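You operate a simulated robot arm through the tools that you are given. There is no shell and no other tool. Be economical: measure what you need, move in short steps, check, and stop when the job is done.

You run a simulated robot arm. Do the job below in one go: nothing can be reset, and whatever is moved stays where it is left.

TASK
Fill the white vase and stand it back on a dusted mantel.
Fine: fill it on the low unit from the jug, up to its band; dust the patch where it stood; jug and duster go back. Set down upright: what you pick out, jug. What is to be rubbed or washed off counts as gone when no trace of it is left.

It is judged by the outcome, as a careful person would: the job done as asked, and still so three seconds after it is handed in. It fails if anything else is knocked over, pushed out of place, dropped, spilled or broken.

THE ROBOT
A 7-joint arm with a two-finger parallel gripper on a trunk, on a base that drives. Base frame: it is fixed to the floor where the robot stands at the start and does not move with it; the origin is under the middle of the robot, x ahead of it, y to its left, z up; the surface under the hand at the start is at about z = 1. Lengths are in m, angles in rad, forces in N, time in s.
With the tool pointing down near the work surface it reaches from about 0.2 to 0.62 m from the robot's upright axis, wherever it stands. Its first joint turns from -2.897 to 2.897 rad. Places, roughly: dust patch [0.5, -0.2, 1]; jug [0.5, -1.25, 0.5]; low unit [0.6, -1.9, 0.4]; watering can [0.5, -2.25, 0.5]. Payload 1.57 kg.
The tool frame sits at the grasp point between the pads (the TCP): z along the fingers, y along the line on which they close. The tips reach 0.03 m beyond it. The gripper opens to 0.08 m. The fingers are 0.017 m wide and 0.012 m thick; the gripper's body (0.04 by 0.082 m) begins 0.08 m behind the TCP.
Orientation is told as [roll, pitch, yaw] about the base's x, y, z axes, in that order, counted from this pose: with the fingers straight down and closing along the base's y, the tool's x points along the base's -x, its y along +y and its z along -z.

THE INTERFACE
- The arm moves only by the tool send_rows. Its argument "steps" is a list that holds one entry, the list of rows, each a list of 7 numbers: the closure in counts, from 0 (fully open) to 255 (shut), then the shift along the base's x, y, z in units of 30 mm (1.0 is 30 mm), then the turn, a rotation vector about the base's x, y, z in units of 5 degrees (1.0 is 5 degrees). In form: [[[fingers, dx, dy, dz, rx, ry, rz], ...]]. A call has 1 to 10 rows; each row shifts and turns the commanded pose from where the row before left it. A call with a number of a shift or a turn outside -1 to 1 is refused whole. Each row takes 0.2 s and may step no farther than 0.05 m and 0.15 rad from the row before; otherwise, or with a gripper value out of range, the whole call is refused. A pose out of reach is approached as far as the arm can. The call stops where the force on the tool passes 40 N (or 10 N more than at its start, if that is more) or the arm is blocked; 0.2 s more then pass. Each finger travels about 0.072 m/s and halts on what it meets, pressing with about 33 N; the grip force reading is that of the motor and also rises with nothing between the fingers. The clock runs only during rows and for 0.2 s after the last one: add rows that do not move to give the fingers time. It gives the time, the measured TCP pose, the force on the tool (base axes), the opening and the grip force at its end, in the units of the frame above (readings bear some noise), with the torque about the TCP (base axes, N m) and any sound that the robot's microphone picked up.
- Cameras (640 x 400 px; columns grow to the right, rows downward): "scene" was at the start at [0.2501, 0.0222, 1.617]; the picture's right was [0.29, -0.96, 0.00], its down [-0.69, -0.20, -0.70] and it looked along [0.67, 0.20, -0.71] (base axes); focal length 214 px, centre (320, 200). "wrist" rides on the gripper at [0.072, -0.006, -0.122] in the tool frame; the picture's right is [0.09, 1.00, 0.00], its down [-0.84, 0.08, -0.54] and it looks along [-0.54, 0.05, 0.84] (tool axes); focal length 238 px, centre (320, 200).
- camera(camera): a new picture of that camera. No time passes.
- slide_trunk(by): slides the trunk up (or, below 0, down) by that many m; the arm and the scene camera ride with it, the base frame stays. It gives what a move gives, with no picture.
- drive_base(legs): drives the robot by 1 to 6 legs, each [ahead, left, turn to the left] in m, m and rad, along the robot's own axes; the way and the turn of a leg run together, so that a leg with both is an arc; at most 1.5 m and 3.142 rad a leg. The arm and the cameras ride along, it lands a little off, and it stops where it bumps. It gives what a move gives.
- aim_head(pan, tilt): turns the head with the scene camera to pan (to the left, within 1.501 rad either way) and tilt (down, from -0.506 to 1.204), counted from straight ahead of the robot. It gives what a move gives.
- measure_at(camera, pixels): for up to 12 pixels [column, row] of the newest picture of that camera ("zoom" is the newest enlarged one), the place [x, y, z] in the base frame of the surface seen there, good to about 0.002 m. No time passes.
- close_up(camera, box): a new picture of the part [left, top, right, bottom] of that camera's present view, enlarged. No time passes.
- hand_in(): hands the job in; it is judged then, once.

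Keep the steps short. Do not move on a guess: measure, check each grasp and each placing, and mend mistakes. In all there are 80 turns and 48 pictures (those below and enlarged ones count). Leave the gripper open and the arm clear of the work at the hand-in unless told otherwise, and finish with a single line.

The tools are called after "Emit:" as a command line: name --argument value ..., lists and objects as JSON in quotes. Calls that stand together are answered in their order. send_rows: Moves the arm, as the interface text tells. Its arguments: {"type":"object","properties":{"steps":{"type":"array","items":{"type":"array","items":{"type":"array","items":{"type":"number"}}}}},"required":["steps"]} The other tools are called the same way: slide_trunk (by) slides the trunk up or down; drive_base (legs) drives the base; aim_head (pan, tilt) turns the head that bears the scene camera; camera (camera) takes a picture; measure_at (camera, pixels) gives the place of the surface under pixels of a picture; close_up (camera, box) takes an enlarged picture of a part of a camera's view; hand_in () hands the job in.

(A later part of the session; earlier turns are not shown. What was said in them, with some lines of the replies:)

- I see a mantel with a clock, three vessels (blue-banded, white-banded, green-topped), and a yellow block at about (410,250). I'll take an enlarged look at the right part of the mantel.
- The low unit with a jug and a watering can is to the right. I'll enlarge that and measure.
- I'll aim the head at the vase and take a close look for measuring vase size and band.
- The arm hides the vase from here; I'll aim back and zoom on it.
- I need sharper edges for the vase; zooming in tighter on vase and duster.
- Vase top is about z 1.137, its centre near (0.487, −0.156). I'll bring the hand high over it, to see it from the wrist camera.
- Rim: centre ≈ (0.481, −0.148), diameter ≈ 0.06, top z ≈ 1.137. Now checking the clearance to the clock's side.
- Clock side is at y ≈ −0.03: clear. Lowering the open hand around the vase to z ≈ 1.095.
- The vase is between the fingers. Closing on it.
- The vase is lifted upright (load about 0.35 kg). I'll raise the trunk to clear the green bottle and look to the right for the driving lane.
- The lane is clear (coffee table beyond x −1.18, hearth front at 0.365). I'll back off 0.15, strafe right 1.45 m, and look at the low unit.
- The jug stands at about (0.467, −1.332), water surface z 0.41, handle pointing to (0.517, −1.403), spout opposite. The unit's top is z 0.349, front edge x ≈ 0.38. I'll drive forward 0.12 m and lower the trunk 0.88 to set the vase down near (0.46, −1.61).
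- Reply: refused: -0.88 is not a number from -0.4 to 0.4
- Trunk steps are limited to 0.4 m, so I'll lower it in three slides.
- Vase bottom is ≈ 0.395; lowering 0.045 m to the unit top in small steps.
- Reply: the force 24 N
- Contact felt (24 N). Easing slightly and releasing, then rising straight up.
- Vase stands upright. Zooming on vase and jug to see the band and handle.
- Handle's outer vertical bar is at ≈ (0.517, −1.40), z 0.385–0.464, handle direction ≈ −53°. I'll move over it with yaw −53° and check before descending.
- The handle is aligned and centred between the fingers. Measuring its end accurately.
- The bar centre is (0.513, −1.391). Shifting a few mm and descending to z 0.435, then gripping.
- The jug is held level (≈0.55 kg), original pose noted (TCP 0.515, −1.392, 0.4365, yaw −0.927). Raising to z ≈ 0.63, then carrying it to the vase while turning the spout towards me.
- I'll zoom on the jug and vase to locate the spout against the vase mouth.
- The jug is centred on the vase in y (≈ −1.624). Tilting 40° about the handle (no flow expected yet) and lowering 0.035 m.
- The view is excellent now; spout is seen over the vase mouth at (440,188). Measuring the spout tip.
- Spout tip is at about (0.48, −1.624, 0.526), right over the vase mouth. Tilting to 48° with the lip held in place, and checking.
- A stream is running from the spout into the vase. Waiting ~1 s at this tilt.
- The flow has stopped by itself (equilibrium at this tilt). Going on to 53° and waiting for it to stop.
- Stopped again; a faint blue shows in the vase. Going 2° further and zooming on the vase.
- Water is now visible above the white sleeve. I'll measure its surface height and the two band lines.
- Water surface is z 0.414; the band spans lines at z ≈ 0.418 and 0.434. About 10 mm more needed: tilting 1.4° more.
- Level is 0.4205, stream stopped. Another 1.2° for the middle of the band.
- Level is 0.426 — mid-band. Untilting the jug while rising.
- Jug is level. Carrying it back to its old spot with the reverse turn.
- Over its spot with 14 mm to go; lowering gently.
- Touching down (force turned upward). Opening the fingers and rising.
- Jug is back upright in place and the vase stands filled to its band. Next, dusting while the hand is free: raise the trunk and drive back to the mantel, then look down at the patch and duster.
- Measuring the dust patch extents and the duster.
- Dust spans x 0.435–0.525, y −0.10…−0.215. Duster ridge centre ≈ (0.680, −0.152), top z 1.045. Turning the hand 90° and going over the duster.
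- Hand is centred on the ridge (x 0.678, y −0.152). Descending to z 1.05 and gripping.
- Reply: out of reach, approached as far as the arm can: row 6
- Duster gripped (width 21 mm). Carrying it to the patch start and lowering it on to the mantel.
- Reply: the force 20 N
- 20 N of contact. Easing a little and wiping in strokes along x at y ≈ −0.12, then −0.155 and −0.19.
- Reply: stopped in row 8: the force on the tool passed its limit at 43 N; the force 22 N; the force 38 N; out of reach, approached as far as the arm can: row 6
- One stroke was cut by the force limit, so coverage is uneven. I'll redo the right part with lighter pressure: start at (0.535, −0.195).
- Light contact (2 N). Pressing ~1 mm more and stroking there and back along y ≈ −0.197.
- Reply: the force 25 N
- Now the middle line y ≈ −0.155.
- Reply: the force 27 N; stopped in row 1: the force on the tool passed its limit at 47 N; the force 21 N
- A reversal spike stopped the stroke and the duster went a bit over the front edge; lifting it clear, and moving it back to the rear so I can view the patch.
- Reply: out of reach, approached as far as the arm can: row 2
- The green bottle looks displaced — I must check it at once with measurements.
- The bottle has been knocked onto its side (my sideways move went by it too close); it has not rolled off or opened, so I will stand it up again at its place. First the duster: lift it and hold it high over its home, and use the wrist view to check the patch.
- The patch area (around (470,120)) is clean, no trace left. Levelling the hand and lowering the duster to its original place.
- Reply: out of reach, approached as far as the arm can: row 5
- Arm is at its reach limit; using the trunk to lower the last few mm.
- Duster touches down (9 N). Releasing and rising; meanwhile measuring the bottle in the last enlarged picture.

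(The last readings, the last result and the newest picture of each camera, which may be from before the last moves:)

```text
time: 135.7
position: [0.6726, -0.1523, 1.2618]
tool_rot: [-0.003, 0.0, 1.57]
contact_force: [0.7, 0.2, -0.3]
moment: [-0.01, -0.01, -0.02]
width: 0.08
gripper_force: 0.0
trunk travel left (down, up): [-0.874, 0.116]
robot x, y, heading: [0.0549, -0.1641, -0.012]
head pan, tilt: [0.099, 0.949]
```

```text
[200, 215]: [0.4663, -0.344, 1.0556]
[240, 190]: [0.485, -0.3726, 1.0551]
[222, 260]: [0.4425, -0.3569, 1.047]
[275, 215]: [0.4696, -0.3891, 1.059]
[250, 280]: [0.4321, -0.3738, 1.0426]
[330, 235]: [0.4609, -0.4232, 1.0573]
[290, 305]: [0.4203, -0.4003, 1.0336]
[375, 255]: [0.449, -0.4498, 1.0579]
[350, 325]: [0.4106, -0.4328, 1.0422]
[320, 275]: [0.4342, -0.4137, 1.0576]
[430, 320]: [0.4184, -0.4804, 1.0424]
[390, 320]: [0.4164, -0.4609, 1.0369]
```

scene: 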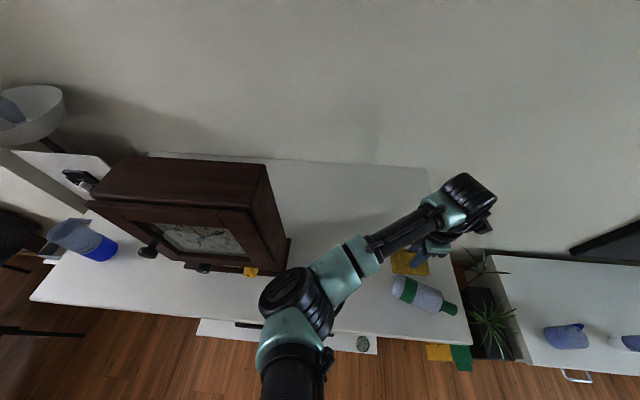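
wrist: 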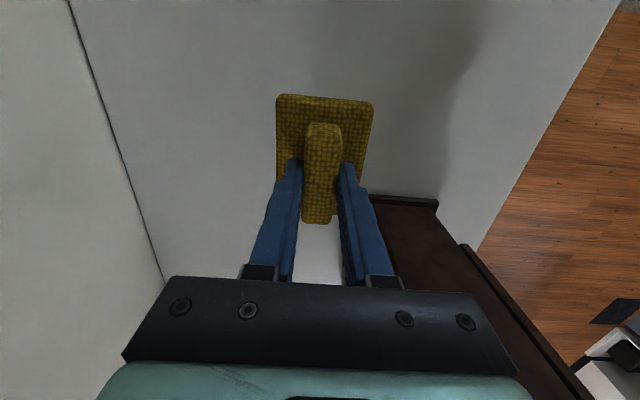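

Bottle axis fitted: base ≈ (0.479, −0.335), direction (−0.357, −0.934), radius 0.03. Plan: hand over (0.452, −0.405), yaw 69°, lean 30° toward the cap, grip the body, lift, and turn it 90° upright. First moving there high.

Emit:
send_rows --steps '[[[0, -0.735, -0.842, 0, 0, 0, -0.418], [0, -0.735, -0.842, 0, 0, 0, -0.418], [0, -0.735, -0.842, 0, 0, 0, -0.418], [0, -0.735, -0.842, 0, 0, 0, -0.418], [0, -0.735, -0.842, 0, 0, 0, -0.418], [0, -0.735, -0.842, 0, 0, 0, -0.418], [0, -0.735, -0.842, 0, 0, 0, -0.418], [0, -0.735, -0.842, 0, 0, 0, -0.418], [0, -0.735, -0.842, 0, 0, 0, -0.418], [0, -0.735, -0.842, 0, 0, 0, -0.418]]]'

Emit:
send_rows --steps '[[[0, 0, 0, 0, 0.934, -0.357, 0], [0, 0, 0, 0, 0.934, -0.357, 0], [0, 0, 0, 0, 0.934, -0.357, 0], [0, 0, 0, 0, 0.934, -0.357, 0], [0, 0, 0, 0, 0.934, -0.357, 0], [0, 0, 0, 0, 0.934, -0.357, 0], [0, 0, 0, 0, 0, 0, 0]]]'

```text
time: 137.9
position: [0.4494, -0.398, 1.2559]
tool_rot: [-0.004, 0.001, 1.206]
contact_force: [0.0, 0.0, 0.2]
moment: [-0.04, -0.01, -0.02]
width: 0.0798
gripper_force: 0.1
out of reach, approached as far as the arm can: row 10
trunk travel left (down, up): [-0.874, 0.116]
robot x, y, heading: [0.0595, -0.1584, -0.014]
head pan, tilt: [0.099, 0.949]
```

```text
time: 139.5
position: [0.4583, -0.3138, 1.1537]
tool_rot: [-0.005, -0.522, 1.207]
contact_force: [-0.3, -0.2, 0.3]
moment: [0.0, 0.0, 0.02]
width: 0.0801
gripper_force: 0.1
out of reach, approached as far as the arm can: row 1, 2, 3, 4, 5, 6
trunk travel left (down, up): [-0.874, 0.116]
robot x, y, heading: [0.0591, -0.1631, -0.009]
head pan, tilt: [0.099, 0.949]
```

The leaned pose was out of the arm's reach and the hand sank a bit (no contact: 0.3 N). I'll undo the lean while rising, then use the opposite wrist turn (yaw −111°), which is near the comfortable pouring pose.

Emit:
send_rows --steps '[[[0, 0, 0, 0.8, -0.934, 0.357, 0], [0, 0, 0, 0.8, -0.934, 0.357, 0], [0, 0, 0, 0.8, -0.934, 0.357, 0], [0, 0, 0, 0.8, -0.934, 0.357, 0], [0, 0, 0, 0.8, -0.934, 0.357, 0], [0, 0, 0, 0.8, -0.934, 0.357, 0], [0, 0, 0, 0, 0, 0, 0]]]'

Emit:
send_rows --steps '[[[0, 0, 0, 0, 0, 0, -1], [0, 0, 0, 0, 0, 0, -1], [0, 0, 0, 0, 0, 0, -1], [0, 0, 0, 0, 0, 0, -1], [0, 0, 0, 0, 0, 0, -1], [0, 0, 0, 0, 0, 0, -1], [0, 0, 0, 0, 0, 0, -1], [0, 0, 0, 0, 0, 0, -1], [0, 0, 0, 0, 0, 0, -1], [0, 0, 0, 0, 0, 0, -1]]]'

Emit:
send_rows --steps '[[[0, 0, 0, 0, 0, 0, -1], [0, 0, 0, 0, 0, 0, -1], [0, 0, 0, 0, 0, 0, -1], [0, 0, 0, 0, 0, 0, -1], [0, 0, 0, 0, 0, 0, -1], [0, 0, 0, 0, 0, 0, -1], [0, 0, 0, 0, 0, 0, -1], [0, 0, 0, 0, 0, 0, -1], [0, 0, 0, 0, 0, 0, -1], [0, 0, 0, 0, 0, 0, -1]]]'

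Emit:
send_rows --steps '[[[0, 0, 0, 0, 0, 0, -1], [0, 0, 0, 0, 0, 0, -1], [0, 0, 0, 0, 0, 0, -1], [0, 0, 0, 0, 0, 0, -1], [0, 0, 0, 0, 0, 0, -1], [0, 0, 0, 0, 0, 0, -1], [0, 0, 0, 0, 0, 0, -1], [0, 0, 0, 0, 0, 0, -1], [0, 0, 0, 0, 0, 0, -1], [0, 0, 0, 0, 0, 0, -1]]]'

```text
time: 141.1
position: [0.4607, -0.3134, 1.2852]
tool_rot: [-0.006, 0.006, 1.205]
contact_force: [0.3, 0.1, -0.1]
moment: [0.03, 0.01, -0.02]
width: 0.0801
gripper_force: 0.0
out of reach, approached as far as the arm can: row 1, 2, 4
trunk travel left (down, up): [-0.874, 0.116]
robot x, y, heading: [0.0563, -0.165, -0.012]
head pan, tilt: [0.099, 0.949]
```

```text
time: 143.3
position: [0.4603, -0.313, 1.2854]
tool_rot: [-0.008, 0.002, 0.332]
contact_force: [0.3, 0.7, 0.4]
moment: [-0.01, 0.0, 0.0]
width: 0.0803
gripper_force: 0.1
trunk travel left (down, up): [-0.874, 0.116]
robot x, y, heading: [0.0575, -0.1646, -0.015]
head pan, tilt: [0.099, 0.949]
```

```text
time: 145.5
position: [0.4608, -0.3128, 1.2844]
tool_rot: [-0.004, -0.001, -0.542]
contact_force: [0.5, -0.3, 0.1]
moment: [-0.03, -0.02, -0.01]
width: 0.0801
gripper_force: 0.0
trunk travel left (down, up): [-0.874, 0.116]
robot x, y, heading: [0.0589, -0.1625, -0.009]
head pan, tilt: [0.099, 0.949]
```

```text
time: 147.7
position: [0.4601, -0.3127, 1.2844]
tool_rot: [-0.004, -0.004, -1.414]
contact_force: [0.4, -0.1, -0.1]
moment: [-0.02, -0.05, -0.02]
width: 0.0802
gripper_force: 0.2
trunk travel left (down, up): [-0.874, 0.116]
robot x, y, heading: [0.0572, -0.1596, -0.014]
head pan, tilt: [0.099, 0.949]
```

Yaw −81° reached. Finishing the turn to −111° while moving over the bottle's upper body (0.4415, −0.433).

Emit:
send_rows --steps '[[[0, -0.103, -0.668, 0, 0, 0, -1], [0, -0.103, -0.668, 0, 0, 0, -1], [0, -0.103, -0.668, 0, 0, 0, -1], [0, -0.103, -0.668, 0, 0, 0, -1], [0, -0.103, -0.668, 0, 0, 0, -1], [0, -0.103, -0.668, 0, 0, 0, -1], [0, 0, 0, 0, 0, 0, 0]]]'

```text
time: 149.3
position: [0.4363, -0.3966, 1.2681]
tool_rot: [-0.001, -0.003, -1.938]
contact_force: [-0.5, 0.6, -0.1]
moment: [0.0, 0.04, 0.0]
width: 0.0802
gripper_force: 0.1
out of reach, approached as far as the arm can: row 2, 4, 5, 6
trunk travel left (down, up): [-0.874, 0.116]
robot x, y, heading: [0.0583, -0.1634, -0.016]
head pan, tilt: [0.099, 0.949]
```

The arm hits a limit out to the right; driving the base 0.2 m to the right brings the bottle more in front.

Emit:
drive_base --legs '[[0, -0.2, 0.0]]'

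Emit:
send_rows --steps '[[[0, 0, 0.8, 0, 0, 0, 0], [0, 0, 0.8, 0, 0, 0, 0], [0, 0, 0.8, 0, 0, 0, 0], [0, 0, 0.8, 0, 0, 0, 0], [0, 0, 0, 0, 0, 0, 0]]]'

```text
time: 150.9
position: [0.4344, -0.5961, 1.2685]
tool_rot: [-0.004, -0.001, -1.931]
contact_force: [0.8, 1.0, 0.1]
moment: [0.02, -0.02, 0.0]
width: 0.08
gripper_force: 0.1
trunk travel left (down, up): [-0.874, 0.116]
robot x, y, heading: [0.0544, -0.3674, -0.0]
head pan, tilt: [0.099, 0.949]
```

```text
time: 152.1
position: [0.4343, -0.501, 1.2688]
tool_rot: [-0.003, -0.001, -1.932]
contact_force: [0.6, -0.1, -0.5]
moment: [0.02, 0.04, 0.01]
width: 0.0798
gripper_force: 0.1
trunk travel left (down, up): [-0.874, 0.116]
robot x, y, heading: [0.0509, -0.3629, -0.007]
head pan, tilt: [0.099, 0.949]
```

Moving over the grip point and descending straddling the bottle.

Emit:
send_rows --steps '[[[0, 0.08, 0.757, 0, 0, 0, 0], [0, 0.08, 0.757, 0, 0, 0, 0], [0, 0.08, 0.757, 0, 0, 0, 0], [0, 0, 0, -0.9, 0, 0, 0], [0, 0, 0, -0.9, 0, 0, 0], [0, 0, 0, -0.9, 0, 0, 0], [0, 0, 0, -0.9, 0, 0, 0], [0, 0, 0, -0.9, 0, 0, 0], [0, 0, 0, 0, 0, 0, 0]]]'

Emit:
send_rows --steps '[[[0, 0, 0, -0.7, 0, 0, 0], [0, 0, 0, -0.7, 0, 0, 0], [0, 0, 0, -0.6, 0, 0, 0], [0, 0, 0, -0.6, 0, 0, 0], [0, 0, 0, -0.5, 0, 0, 0], [0, 0, 0, 0, 0, 0, 0]]]'

```text
time: 154.1
position: [0.442, -0.4314, 1.1326]
tool_rot: [-0.001, -0.002, -1.931]
contact_force: [0.6, 0.4, 0.1]
moment: [0.01, 0.04, 0.0]
width: 0.08
gripper_force: 0.1
trunk travel left (down, up): [-0.874, 0.116]
robot x, y, heading: [0.0523, -0.3624, -0.009]
head pan, tilt: [0.099, 0.949]
```

```text
time: 155.5
position: [0.4387, -0.4323, 1.0386]
tool_rot: [-0.002, -0.002, -1.933]
contact_force: [0.2, -0.9, 0.6]
moment: [-0.01, 0.03, -0.01]
width: 0.0805
gripper_force: 0.0
trunk travel left (down, up): [-0.874, 0.116]
robot x, y, heading: [0.057, -0.3643, -0.011]
head pan, tilt: [0.099, 0.949]
```

Around the bottle with no contact, z 1.0386. Gripping it, then lifting a little.

Emit:
send_rows --steps '[[[120, 0, 0, 0, 0, 0, 0], [120, 0, 0, 0, 0, 0, 0], [120, 0, 0, 0, 0, 0, 0], [120, 0, 0, 0, 0, 0, 0]]]'

Emit:
send_rows --steps '[[[120, 0, 0, 0.5, 0, 0, 0], [120, 0, 0, 0.9, 0, 0, 0], [120, 0, 0, 0.9, 0, 0, 0], [120, 0, 0, 0.9, 0, 0, 0], [120, 0, 0, 0.9, 0, 0, 0], [120, 0, 0, 0.9, 0, 0, 0], [120, 0, 0, 0.9, 0, 0, 0], [120, 0, 0, 0, 0, 0, 0]]]'

```text
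time: 156.5
position: [0.4406, -0.4325, 1.0386]
tool_rot: [-0.003, -0.003, -1.934]
contact_force: [-0.8, -0.6, -0.3]
moment: [-0.06, 0.03, 0.01]
width: 0.0598
gripper_force: 32.7
trunk travel left (down, up): [-0.874, 0.116]
robot x, y, heading: [0.0558, -0.3643, -0.004]
head pan, tilt: [0.099, 0.949]
```

```text
time: 158.3
position: [0.442, -0.4314, 1.2169]
tool_rot: [-0.003, -0.002, -1.932]
contact_force: [0.0, 0.0, -3.2]
moment: [-0.06, 0.05, 0.0]
width: 0.0599
gripper_force: 33.5
trunk travel left (down, up): [-0.874, 0.116]
robot x, y, heading: [0.0547, -0.3642, -0.011]
head pan, tilt: [0.099, 0.949]
```

Bottle is held firmly (60 mm, 0.3 kg). Turning it so its cap points away from me (+x), in two calls.

Emit:
send_rows --steps '[[[120, 0, 0, 0, 0, 0, 1], [120, 0, 0, 0, 0, 0, 1], [120, 0, 0, 0, 0, 0, 1], [120, 0, 0, 0, 0, 0, 1], [120, 0, 0, 0, 0, 0, 1], [120, 0, 0, 0, 0, 0, 1], [120, 0, 0, 0, 0, 0, 1], [120, 0, 0, 0, 0, 0, 1], [120, 0, 0, 0, 0, 0, 1], [120, 0, 0, 0, 0, 0, 1]]]'

Emit:
send_rows --steps '[[[120, 0, 0, 0, 0, 0, 1], [120, 0, 0, 0, 0, 0, 1], [120, 0, 0, 0, 0, 0, 1], [120, 0, 0, 0, 0, 0, 1], [120, 0, 0, 0, 0, 0, 1], [120, 0, 0, 0, 0, 0, 1], [120, 0, 0, 0, 0, 0, 1], [120, 0, 0, 0, 0, 0, 1], [120, 0, 0, 0, 0, 0, 1], [120, 0, 0, 0, 0, 0, 1]]]'

Emit:
send_rows --steps '[[[120, 0, 0, 0, 0, 0, 1], [120, 0, 0, 0, 0, 0, 1], [120, 0, 0, 0, 0, 0, 0.1], [120, 0, 0, 0, 0, 0, 0]]]'

Emit:
drive_base --legs '[[-0.15, 0, 0]]'

```text
time: 160.5
position: [0.4421, -0.4316, 1.2162]
tool_rot: [-0.002, -0.003, -1.058]
contact_force: [0.4, 1.0, -3.0]
moment: [-0.06, -0.02, 0.0]
width: 0.0599
gripper_force: 33.2
trunk travel left (down, up): [-0.874, 0.116]
robot x, y, heading: [0.0545, -0.3655, -0.008]
head pan, tilt: [0.099, 0.949]
```

```text
time: 162.7
position: [0.443, -0.4317, 1.2166]
tool_rot: [0.0, -0.001, -0.184]
contact_force: [0.2, 0.2, -2.1]
moment: [-0.01, -0.12, 0.04]
width: 0.0599
gripper_force: 32.8
trunk travel left (down, up): [-0.874, 0.116]
robot x, y, heading: [0.0536, -0.3632, -0.005]
head pan, tilt: [0.099, 0.949]
```

```text
time: 163.7
position: [0.4416, -0.4317, 1.2173]
tool_rot: [-0.002, 0.0, -0.002]
contact_force: [0.3, -0.2, -2.6]
moment: [0.0, -0.07, -0.01]
width: 0.0596
gripper_force: 33.2
trunk travel left (down, up): [-0.874, 0.116]
robot x, y, heading: [0.0553, -0.3632, -0.01]
head pan, tilt: [0.099, 0.949]
```

```text
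time: 165.1
position: [0.2935, -0.4309, 1.2167]
tool_rot: [0.0, -0.003, -0.003]
contact_force: [0.4, -1.1, -3.0]
moment: [0.02, -0.11, -0.04]
width: 0.0597
gripper_force: 33.0
trunk travel left (down, up): [-0.874, 0.116]
robot x, y, heading: [-0.0951, -0.3661, -0.007]
head pan, tilt: [0.099, 0.949]
```

Now moving to above its place (x 0.456, y −0.324) and tilting 45° first.

Emit:
send_rows --steps '[[[120, 0.903, 0.593, 0, 0, 0, 0], [120, 0.903, 0.593, 0, 0, 0, 0], [120, 0.903, 0.593, 0, 0, 0, 0], [120, 0.903, 0.593, 0, 0, 0, 0], [120, 0.903, 0.593, 0, 0, 0, 0], [120, 0.903, 0.593, 0, 0, 0, 0], [120, 0, 0, 0, 0, 0, 0]]]'

Emit:
send_rows --steps '[[[120, 0, 0, 0, 0, -1, 0], [120, 0, 0, 0, 0, -1, 0], [120, 0, 0, 0, 0, -1, 0], [120, 0, 0, 0, 0, -1, 0], [120, 0, 0, 0, 0, -1, 0], [120, 0, 0, 0, 0, -1, 0], [120, 0, 0, 0, 0, -1, 0], [120, 0, 0, 0, 0, -1, 0], [120, 0, 0, 0, 0, -1, 0]]]'

```text
time: 166.7
position: [0.4576, -0.3243, 1.2192]
tool_rot: [-0.003, -0.003, -0.006]
contact_force: [0.3, 1.2, -2.6]
moment: [0.0, -0.1, -0.03]
width: 0.0593
gripper_force: 33.5
trunk travel left (down, up): [-0.874, 0.116]
robot x, y, heading: [-0.096, -0.3605, -0.01]
head pan, tilt: [0.099, 0.949]
```

```text
time: 168.7
position: [0.4553, -0.3252, 1.2167]
tool_rot: [0.002, -0.789, -0.005]
contact_force: [0.1, 0.4, -3.1]
moment: [-0.01, -0.02, -0.02]
width: 0.0596
gripper_force: 33.5
trunk travel left (down, up): [-0.874, 0.116]
robot x, y, heading: [-0.0964, -0.3644, -0.008]
head pan, tilt: [0.099, 0.949]
```

Good so far; continuing to 90°.

Emit:
send_rows --steps '[[[120, 0, 0, 0, 0, -1, 0], [120, 0, 0, 0, 0, -1, 0], [120, 0, 0, 0, 0, -1, 0], [120, 0, 0, 0, 0, -1, 0], [120, 0, 0, 0, 0, -1, 0], [120, 0, 0, 0, 0, -1, 0], [120, 0, 0, 0, 0, 0, 0]]]'

Emit:
send_rows --steps '[[[120, 0, 0, 0, 0, -1, 0], [120, 0, 0, 0, 0, -1, 0], [120, 0, 0, 0, 0, -0.9, 0], [120, 0, 0, 0, 0, 0, 0]]]'

```text
time: 170.2
position: [0.4559, -0.3237, 1.2165]
tool_rot: [0.014, -1.313, -0.015]
contact_force: [0.3, -0.3, -2.6]
moment: [0.0, 0.01, 0.01]
width: 0.0597
gripper_force: 32.5
trunk travel left (down, up): [-0.874, 0.116]
robot x, y, heading: [-0.0924, -0.3664, -0.007]
head pan, tilt: [0.099, 0.949]
```

```text
time: 171.2
position: [0.4556, -0.3238, 1.2174]
tool_rot: [0.603, -1.563, -0.609]
contact_force: [-0.8, 0.7, -2.2]
moment: [0.01, 0.0, -0.01]
width: 0.0594
gripper_force: 32.3
trunk travel left (down, up): [-0.874, 0.116]
robot x, y, heading: [-0.0987, -0.3646, -0.009]
head pan, tilt: [0.099, 0.949]
```

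Upright at z 1.217. Lowering straight to just above the mantel, then gently to contact.

Emit:
send_rows --steps '[[[120, 0, 0, -0.9, 0, 0, 0], [120, 0, 0, -0.9, 0, 0, 0], [120, 0, 0, -0.9, 0, 0, 0], [120, 0, 0, -0.6, 0, 0, 0], [120, 0, 0, 0, 0, 0, 0]]]'

Emit:
send_rows --steps '[[[120, 0, 0, -0.15, 0, 0, 0], [120, 0, 0, -0.1, 0, 0, 0], [120, 0, 0, -0.08, 0, 0, 0], [120, 0, 0, 0, 0, 0, 0]]]'

```text
time: 172.4
position: [0.4569, -0.3239, 1.1185]
tool_rot: [0.531, -1.563, -0.533]
contact_force: [-0.8, -0.2, -2.0]
moment: [0.03, 0.06, 0.0]
width: 0.0594
gripper_force: 33.2
trunk travel left (down, up): [-0.874, 0.116]
robot x, y, heading: [-0.0948, -0.359, -0.007]
head pan, tilt: [0.099, 0.949]
```

```text
time: 173.4
position: [0.4552, -0.3243, 1.1075]
tool_rot: [0.551, -1.561, -0.552]
contact_force: [-0.2, -1.0, -2.1]
moment: [0.02, 0.07, -0.03]
width: 0.0595
gripper_force: 33.2
trunk travel left (down, up): [-0.874, 0.116]
robot x, y, heading: [-0.0964, -0.3618, -0.004]
head pan, tilt: [0.099, 0.949]
```

Emit:
send_rows --steps '[[[120, 0, 0, -0.06, 0, 0, 0], [120, 0, 0, -0.06, 0, 0, 0], [120, 0, 0, 0, 0, 0, 0]]]'

```text
time: 174.2
position: [0.4549, -0.3251, 1.1043]
tool_rot: [0.518, -1.563, -0.517]
contact_force: [0.0, -0.3, -2.6]
moment: [0.01, -0.01, 0.0]
width: 0.0596
gripper_force: 33.4
trunk travel left (down, up): [-0.874, 0.116]
robot x, y, heading: [-0.0974, -0.3686, -0.013]
head pan, tilt: [0.099, 0.949]
```

Emit:
send_rows --steps '[[[120, 0, 0, -0.06, 0, 0, 0], [120, 0, 0, -0.06, 0, 0, 0], [120, 0, 0, -0.04, 0, 0, 0], [120, 0, 0, 0, 0, 0, 0]]]'

```text
time: 175.2
position: [0.4563, -0.3249, 1.1]
tool_rot: [0.545, -1.563, -0.546]
contact_force: [0.0, -0.2, -3.0]
moment: [0.0, -0.02, 0.04]
width: 0.0595
gripper_force: 33.4
trunk travel left (down, up): [-0.874, 0.116]
robot x, y, heading: [-0.0977, -0.3616, -0.011]
head pan, tilt: [0.099, 0.949]
```

No contact yet; continuing slowly.

Emit:
send_rows --steps '[[[120, 0, 0, -0.06, 0, 0, 0], [120, 0, 0, -0.06, 0, 0, 0], [120, 0, 0, 0, 0, 0, 0]]]'

```text
time: 176.1
position: [0.4556, -0.3228, 1.0966]
tool_rot: [0.514, -1.561, -0.517]
contact_force: [-1.2, 0.0, -3.1]
moment: [-0.01, 0.02, -0.01]
width: 0.0593
gripper_force: 32.6
trunk travel left (down, up): [-0.874, 0.116]
robot x, y, heading: [-0.0968, -0.3655, -0.006]
head pan, tilt: [0.099, 0.949]
```

Emit:
send_rows --steps '[[[120, 0, 0, -0.07, 0, 0, 0], [120, 0, 0, -0.07, 0, 0, 0], [120, 0, 0, 0, 0, 0, 0]]]'

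```text
time: 176.8
position: [0.4558, -0.324, 1.0943]
tool_rot: [1.072, -1.567, -1.073]
contact_force: [-0.1, 0.6, 4.6]
moment: [-0.09, 0.04, 0.0]
width: 0.0596
gripper_force: 32.9
trunk travel left (down, up): [-0.874, 0.116]
robot x, y, heading: [-0.0922, -0.3689, -0.011]
head pan, tilt: [0.099, 0.949]
```

Contact felt. Opening, then withdrawing straight back (−x).

Emit:
send_rows --steps '[[[100, 0, 0, 0, 0, 0, 0], [60, 0, 0, 0, 0, 0, 0], [0, 0, 0, 0, 0, 0, 0], [0, 0, 0, 0, 0, 0, 0], [0, 0, 0, 0, 0, 0, 0]]]'

Emit:
drive_base --legs '[[-0.2, 0, 0]]'

```text
time: 178.1
position: [0.4553, -0.3245, 1.0918]
tool_rot: [0.571, -1.565, -0.574]
contact_force: [0.3, -0.1, 0.3]
moment: [-0.01, -0.01, -0.02]
width: 0.0799
gripper_force: 0.1
trunk travel left (down, up): [-0.874, 0.116]
robot x, y, heading: [-0.0915, -0.3657, -0.009]
head pan, tilt: [0.099, 0.949]
```

```text
time: 179.6
position: [0.2597, -0.3219, 1.0904]
tool_rot: [0.557, -1.565, -0.558]
contact_force: [-0.7, 0.8, 0.6]
moment: [0.02, 0.02, 0.01]
width: 0.0798
gripper_force: 0.1
trunk travel left (down, up): [-0.874, 0.116]
robot x, y, heading: [-0.2903, -0.3673, -0.008]
head pan, tilt: [0.099, 0.949]
```

Withdrawn without touching. Raising the hand and turning it fingers-down again, clear of the mantel.

Emit:
send_rows --steps '[[[0, 0, 0, 1, 0, 1, 0], [0, 0, 0, 1, 0, 1, 0], [0, 0, 0, 1, 0, 1, 0], [0, 0, 0, 1, 0, 1, 0], [0, 0, 0, 1, 0, 1, 0], [0, 0, 0, 1, 0, 1, 0], [0, 0, 0, 1, 0, 1, 0], [0, 0, 0, 1, 0, 1, 0], [0, 0, 0, 1, 0, 1, 0], [0, 0, 0, 0, 0, 1, 0]]]'

Emit:
send_rows --steps '[[[0, 0, 0, 0, 0, 1, 0], [0, 0, 0, 0, 0, 1, 0], [0, 0, 0, 0, 0, 1, 0], [0, 0, 0, 0, 0, 1, 0], [0, 0, 0, 0, 0, 1, 0], [0, 0, 0, 0, 0, 1, 0], [0, 0, 0, 0, 0, 1, 0], [0, 0, 0, 0, 0, 0.9, 0], [0, 0, 0, 0, 0, 0, 0]]]'

Emit:
aim_head --pan 0.15 --tilt 0.75

```text
time: 181.8
position: [0.2577, -0.3253, 1.3625]
tool_rot: [0.004, -0.688, -0.007]
contact_force: [-0.8, 0.8, -0.1]
moment: [-0.01, -0.01, 0.0]
width: 0.0801
gripper_force: 0.1
trunk travel left (down, up): [-0.874, 0.116]
robot x, y, heading: [-0.2941, -0.3617, -0.011]
head pan, tilt: [0.099, 0.949]
```

```text
time: 183.8
position: [0.259, -0.3242, 1.3621]
tool_rot: [-0.002, -0.002, -0.002]
contact_force: [-0.4, -0.7, 0.5]
moment: [0.03, 0.0, -0.02]
width: 0.0797
gripper_force: 0.0
trunk travel left (down, up): [-0.874, 0.116]
robot x, y, heading: [-0.2917, -0.3624, -0.006]
head pan, tilt: [0.099, 0.949]
```

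```text
time: 184.6
position: [0.2596, -0.3227, 1.3627]
tool_rot: [-0.002, -0.002, -0.002]
contact_force: [-0.1, 0.1, 0.7]
moment: [-0.01, 0.03, 0.0]
width: 0.0799
gripper_force: 0.1
trunk travel left (down, up): [-0.874, 0.116]
robot x, y, heading: [-0.2901, -0.3578, -0.003]
head pan, tilt: [0.15, 0.75]
```

Taking one look at the mantel, then driving to the low unit and lowering the trunk to fetch the vase.

Emit:
camera --camera "scene"

Emit:
drive_base --legs '[[0, -1.3, 0], [0.208, 0, 0]]'

Emit:
slide_trunk --by -0.4

Emit:
slide_trunk --by -0.39

```text
1 pictures are left
```

scene: 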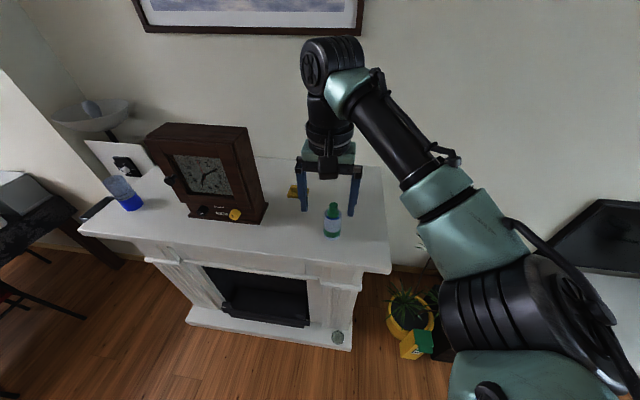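

```text
time: 192.4
position: [0.4502, -1.6401, 1.3635]
tool_rot: [-0.002, -0.004, -0.011]
contact_force: [0.5, 0.2, 1.3]
moment: [0.0, -0.03, 0.01]
width: 0.0802
gripper_force: 0.2
trunk travel left (down, up): [-0.874, 0.116]
robot x, y, heading: [-0.0992, -1.6713, -0.019]
head pan, tilt: [0.15, 0.75]
```

```text
time: 196.2
position: [0.452, -1.6389, 0.9619]
tool_rot: [-0.003, -0.001, -0.013]
contact_force: [0.2, -0.3, -0.8]
moment: [-0.01, 0.01, 0.0]
width: 0.08
gripper_force: 0.1
trunk travel left (down, up): [-0.474, 0.516]
robot x, y, heading: [-0.0999, -1.6721, -0.02]
head pan, tilt: [0.15, 0.75]
```

```text
time: 199.9
position: [0.4505, -1.6391, 0.5733]
tool_rot: [-0.001, -0.001, -0.01]
contact_force: [-0.1, 0.3, 0.3]
moment: [-0.03, -0.02, -0.03]
width: 0.0801
gripper_force: 0.1
trunk travel left (down, up): [-0.084, 0.906]
robot x, y, heading: [-0.0985, -1.6731, -0.014]
head pan, tilt: [0.15, 0.75]
```

The bottle stands upright and the mantel patch is clean. Now: align over the vase, descend, grip, lift, raise the trunk and drive back to the mantel.

Emit:
send_rows --steps '[[[0, 0.29, 0.24, 0, 0, 0, 0.08], [0, 0.29, 0.24, 0, 0, 0, 0.08], [0, 0, 0, -0.8, 0, 0, 0], [0, 0, 0, -0.8, 0, 0, 0], [0, 0, 0, -0.8, 0, 0, 0], [0, 0, 0, -0.8, 0, 0, 0], [0, 0, 0, -0.9, 0, 0, 0], [0, 0, 0, 0, 0, 0, 0]]]'

Emit:
send_rows --steps '[[[130, 0, 0, 0, 0, 0, 0], [130, 0, 0, 0, 0, 0, 0], [130, 0, 0, 0, 0, 0, 0], [130, 0, 0, 0, 0, 0, 0]]]'

Emit:
send_rows --steps '[[[130, 0, 0, 0.3, 0, 0, 0], [130, 0, 0, 0.7, 0, 0, 0], [130, 0, 0, 0.8, 0, 0, 0], [130, 0, 0, 0.8, 0, 0, 0], [130, 0, 0, 0.8, 0, 0, 0], [130, 0, 0, 0.8, 0, 0, 0], [130, 0, 0, 0.8, 0, 0, 0], [130, 0, 0, 0, 0, 0, 0]]]'

Emit:
slide_trunk --by 0.4

Emit:
slide_trunk --by 0.4

Emit:
drive_base --legs '[[-0.15, 0, 0.014], [0, 1.478, 0], [0.16, 0, 0]]'

```text
time: 201.8
position: [0.4684, -1.6251, 0.4483]
tool_rot: [-0.005, -0.004, 0.002]
contact_force: [0.1, 1.1, 0.3]
moment: [0.02, -0.03, -0.05]
width: 0.0802
gripper_force: 0.1
trunk travel left (down, up): [-0.084, 0.906]
robot x, y, heading: [-0.1003, -1.6735, -0.015]
head pan, tilt: [0.15, 0.75]
```

```text
time: 202.8
position: [0.4671, -1.6247, 0.4495]
tool_rot: [-0.005, -0.002, 0.001]
contact_force: [0.3, -1.3, -0.8]
moment: [0.02, -0.02, -0.01]
width: 0.0649
gripper_force: 33.2
trunk travel left (down, up): [-0.084, 0.906]
robot x, y, heading: [-0.0991, -1.6731, -0.02]
head pan, tilt: [0.15, 0.75]
```

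```text
time: 204.6
position: [0.4694, -1.6243, 0.6006]
tool_rot: [-0.003, -0.001, 0.003]
contact_force: [-0.3, 0.1, -2.9]
moment: [0.0, 0.0, 0.01]
width: 0.0648
gripper_force: 33.4
trunk travel left (down, up): [-0.084, 0.906]
robot x, y, heading: [-0.099, -1.6767, -0.013]
head pan, tilt: [0.15, 0.75]
```

```text
time: 208.4
position: [0.4691, -1.624, 0.9987]
tool_rot: [-0.003, -0.001, 0.002]
contact_force: [-0.3, -0.7, -3.7]
moment: [0.0, 0.0, 0.0]
width: 0.0648
gripper_force: 33.3
trunk travel left (down, up): [-0.484, 0.506]
robot x, y, heading: [-0.0977, -1.6703, -0.021]
head pan, tilt: [0.15, 0.75]
```

```text
time: 212.2
position: [0.4684, -1.6248, 1.3988]
tool_rot: [-0.003, -0.002, 0.002]
contact_force: [-0.5, 0.2, -4.4]
moment: [-0.02, -0.03, 0.01]
width: 0.0647
gripper_force: 32.7
trunk travel left (down, up): [-0.884, 0.106]
robot x, y, heading: [-0.0978, -1.6747, -0.018]
head pan, tilt: [0.15, 0.75]
```

```text
time: 221.6
position: [0.503, -0.1481, 1.3999]
tool_rot: [-0.002, -0.003, -0.012]
contact_force: [0.0, 0.9, -3.0]
moment: [-0.02, -0.02, 0.0]
width: 0.0646
gripper_force: 33.2
trunk travel left (down, up): [-0.884, 0.106]
robot x, y, heading: [-0.0641, -0.1842, -0.033]
head pan, tilt: [0.15, 0.75]
5 turns are left
```

Vase held level above the mantel. Aligning to its old spot (0.4815, −0.147) and lowering to just above the surface.

Emit:
send_rows --steps '[[[130, -0.72, 0.03, 0, 0, 0, 0.14], [130, 0, 0, -1, 0, 0, 0], [130, 0, 0, -1, 0, 0, 0], [130, 0, 0, -1, 0, 0, 0], [130, 0, 0, -1, 0, 0, 0], [130, 0, 0, -1, 0, 0, 0], [130, 0, 0, -1, 0, 0, 0], [130, 0, 0, -1, 0, 0, 0], [130, 0, 0, -1, 0, 0, 0], [130, 0, 0, 0, 0, 0, 0]]]'

Emit:
send_rows --steps '[[[130, 0, 0, -0.8, 0, 0, 0], [130, 0, 0, -0.6, 0, 0, 0], [130, 0, 0, -0.3, 0, 0, 0], [130, 0, 0, 0, 0, 0, 0]]]'

```text
time: 223.8
position: [0.4839, -0.1458, 1.1583]
tool_rot: [-0.003, -0.002, -0.001]
contact_force: [-0.1, 0.3, -2.8]
moment: [0.0, -0.04, 0.02]
width: 0.0646
gripper_force: 32.7
trunk travel left (down, up): [-0.884, 0.106]
robot x, y, heading: [-0.0678, -0.1874, -0.035]
head pan, tilt: [0.15, 0.75]
```

```text
time: 224.8
position: [0.482, -0.1476, 1.1081]
tool_rot: [-0.005, -0.001, -0.001]
contact_force: [0.8, 0.1, -3.1]
moment: [-0.02, 0.01, 0.02]
width: 0.0647
gripper_force: 33.3
trunk travel left (down, up): [-0.884, 0.106]
robot x, y, heading: [-0.0656, -0.1868, -0.031]
head pan, tilt: [0.15, 0.75]
4 turns are left
```

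About 8–10 mm to go; lowering in three small sub-steps with readings.

Emit:
send_rows --steps '[[[130, 0, 0, -0.15, 0, 0, 0], [130, 0, 0, -0.1, 0, 0, 0], [130, 0, 0, 0, 0, 0, 0]]]'

Emit:
send_rows --steps '[[[130, 0, 0, -0.06, 0, 0, 0], [130, 0, 0, 0, 0, 0, 0]]]'

Emit:
send_rows --steps '[[[130, 0, 0, -0.04, 0, 0, 0], [130, 0, 0, 0, 0, 0, 0]]]'

```text
time: 225.6
position: [0.4823, -0.1464, 1.1013]
tool_rot: [-0.002, -0.002, 0.0]
contact_force: [0.3, 0.2, -3.8]
moment: [0.0, -0.02, -0.01]
width: 0.0644
gripper_force: 33.0
trunk travel left (down, up): [-0.884, 0.106]
robot x, y, heading: [-0.0648, -0.1852, -0.033]
head pan, tilt: [0.15, 0.75]
```

```text
time: 226.2
position: [0.4827, -0.1475, 1.0995]
tool_rot: [-0.003, -0.002, 0.001]
contact_force: [0.1, -1.7, -3.2]
moment: [0.0, 0.0, 0.02]
width: 0.0647
gripper_force: 32.8
trunk travel left (down, up): [-0.884, 0.106]
robot x, y, heading: [-0.066, -0.1836, -0.034]
head pan, tilt: [0.15, 0.75]
```

```text
time: 226.8
position: [0.4814, -0.1469, 1.0999]
tool_rot: [0.0, -0.007, -0.003]
contact_force: [-0.1, -0.2, 4.4]
moment: [0.14, 0.18, 0.0]
width: 0.0645
gripper_force: 33.0
trunk travel left (down, up): [-0.884, 0.106]
robot x, y, heading: [-0.0644, -0.1861, -0.036]
head pan, tilt: [0.15, 0.75]
3 turns are left
```

Contact (force turned to +4.4 N). Releasing, rising straight up well clear, backing off, and taking the last picture.

Emit:
send_rows --steps '[[[130, 0, 0, -0.02, 0, 0, 0], [100, 0, 0, 0, 0, 0, 0], [60, 0, 0, 0, 0, 0, 0], [0, 0, 0, 0, 0, 0, 0], [0, 0, 0, 0, 0, 0, 0], [0, 0, 0, 0, 0, 0, 0]]]'

Emit:
send_rows --steps '[[[0, 0, 0, 0.8, 0, 0, 0], [0, 0, 0, 0.9, 0, 0, 0], [0, 0, 0, 1, 0, 0, 0], [0, 0, 0, 1, 0, 0, 0], [0, 0, 0, 1, 0, 0, 0], [0, 0, 0, 1, 0, 0, 0], [0, 0, 0, 1, 0, 0, 0], [0, 0, 0, 1, 0, 0, 0], [0, 0, 0, 1, 0, 0, 0], [0, 0, 0, 0, 0, 0, 0]]]'

Emit:
drive_base --legs '[[-0.25, 0, 0]]'

Emit:
camera --camera "scene"

```text
time: 228.2
position: [0.4815, -0.1473, 1.0984]
tool_rot: [-0.002, -0.001, -0.001]
contact_force: [0.3, -0.2, 0.3]
moment: [0.02, 0.01, -0.01]
width: 0.08
gripper_force: 0.0
trunk travel left (down, up): [-0.884, 0.106]
robot x, y, heading: [-0.0628, -0.1905, -0.03]
head pan, tilt: [0.15, 0.75]
```

```text
time: 230.4
position: [0.482, -0.1481, 1.3567]
tool_rot: [-0.001, -0.002, -0.001]
contact_force: [0.4, -0.8, 0.2]
moment: [0.02, -0.01, 0.0]
width: 0.08
gripper_force: 0.1
trunk travel left (down, up): [-0.884, 0.106]
robot x, y, heading: [-0.0583, -0.1865, -0.028]
head pan, tilt: [0.15, 0.75]
```

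```text
time: 232.2
position: [0.235, -0.14, 1.3562]
tool_rot: [-0.002, -0.001, -0.004]
contact_force: [0.3, 0.0, -0.3]
moment: [-0.02, 0.01, 0.0]
width: 0.0801
gripper_force: 0.0
trunk travel left (down, up): [-0.884, 0.106]
robot x, y, heading: [-0.3077, -0.1812, -0.033]
head pan, tilt: [0.15, 0.75]
```

```text
0 pictures are left
2 turns are left
```

scene: 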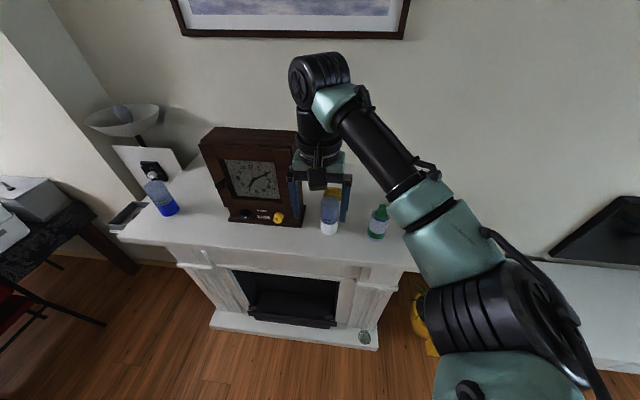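

The last picture shows the filled vase upright on the clean mantel at (330,212) and the green bottle upright at (378,222). The gripper is open and clear, so I am handing in.

Emit:
hand_in

```text
The job is handed in.
```

The vase is filled to its band and back on the dusted mantel, with the jug and duster returned, but I knocked the green bottle over with the duster on the way and stood it back up at about its old spot.
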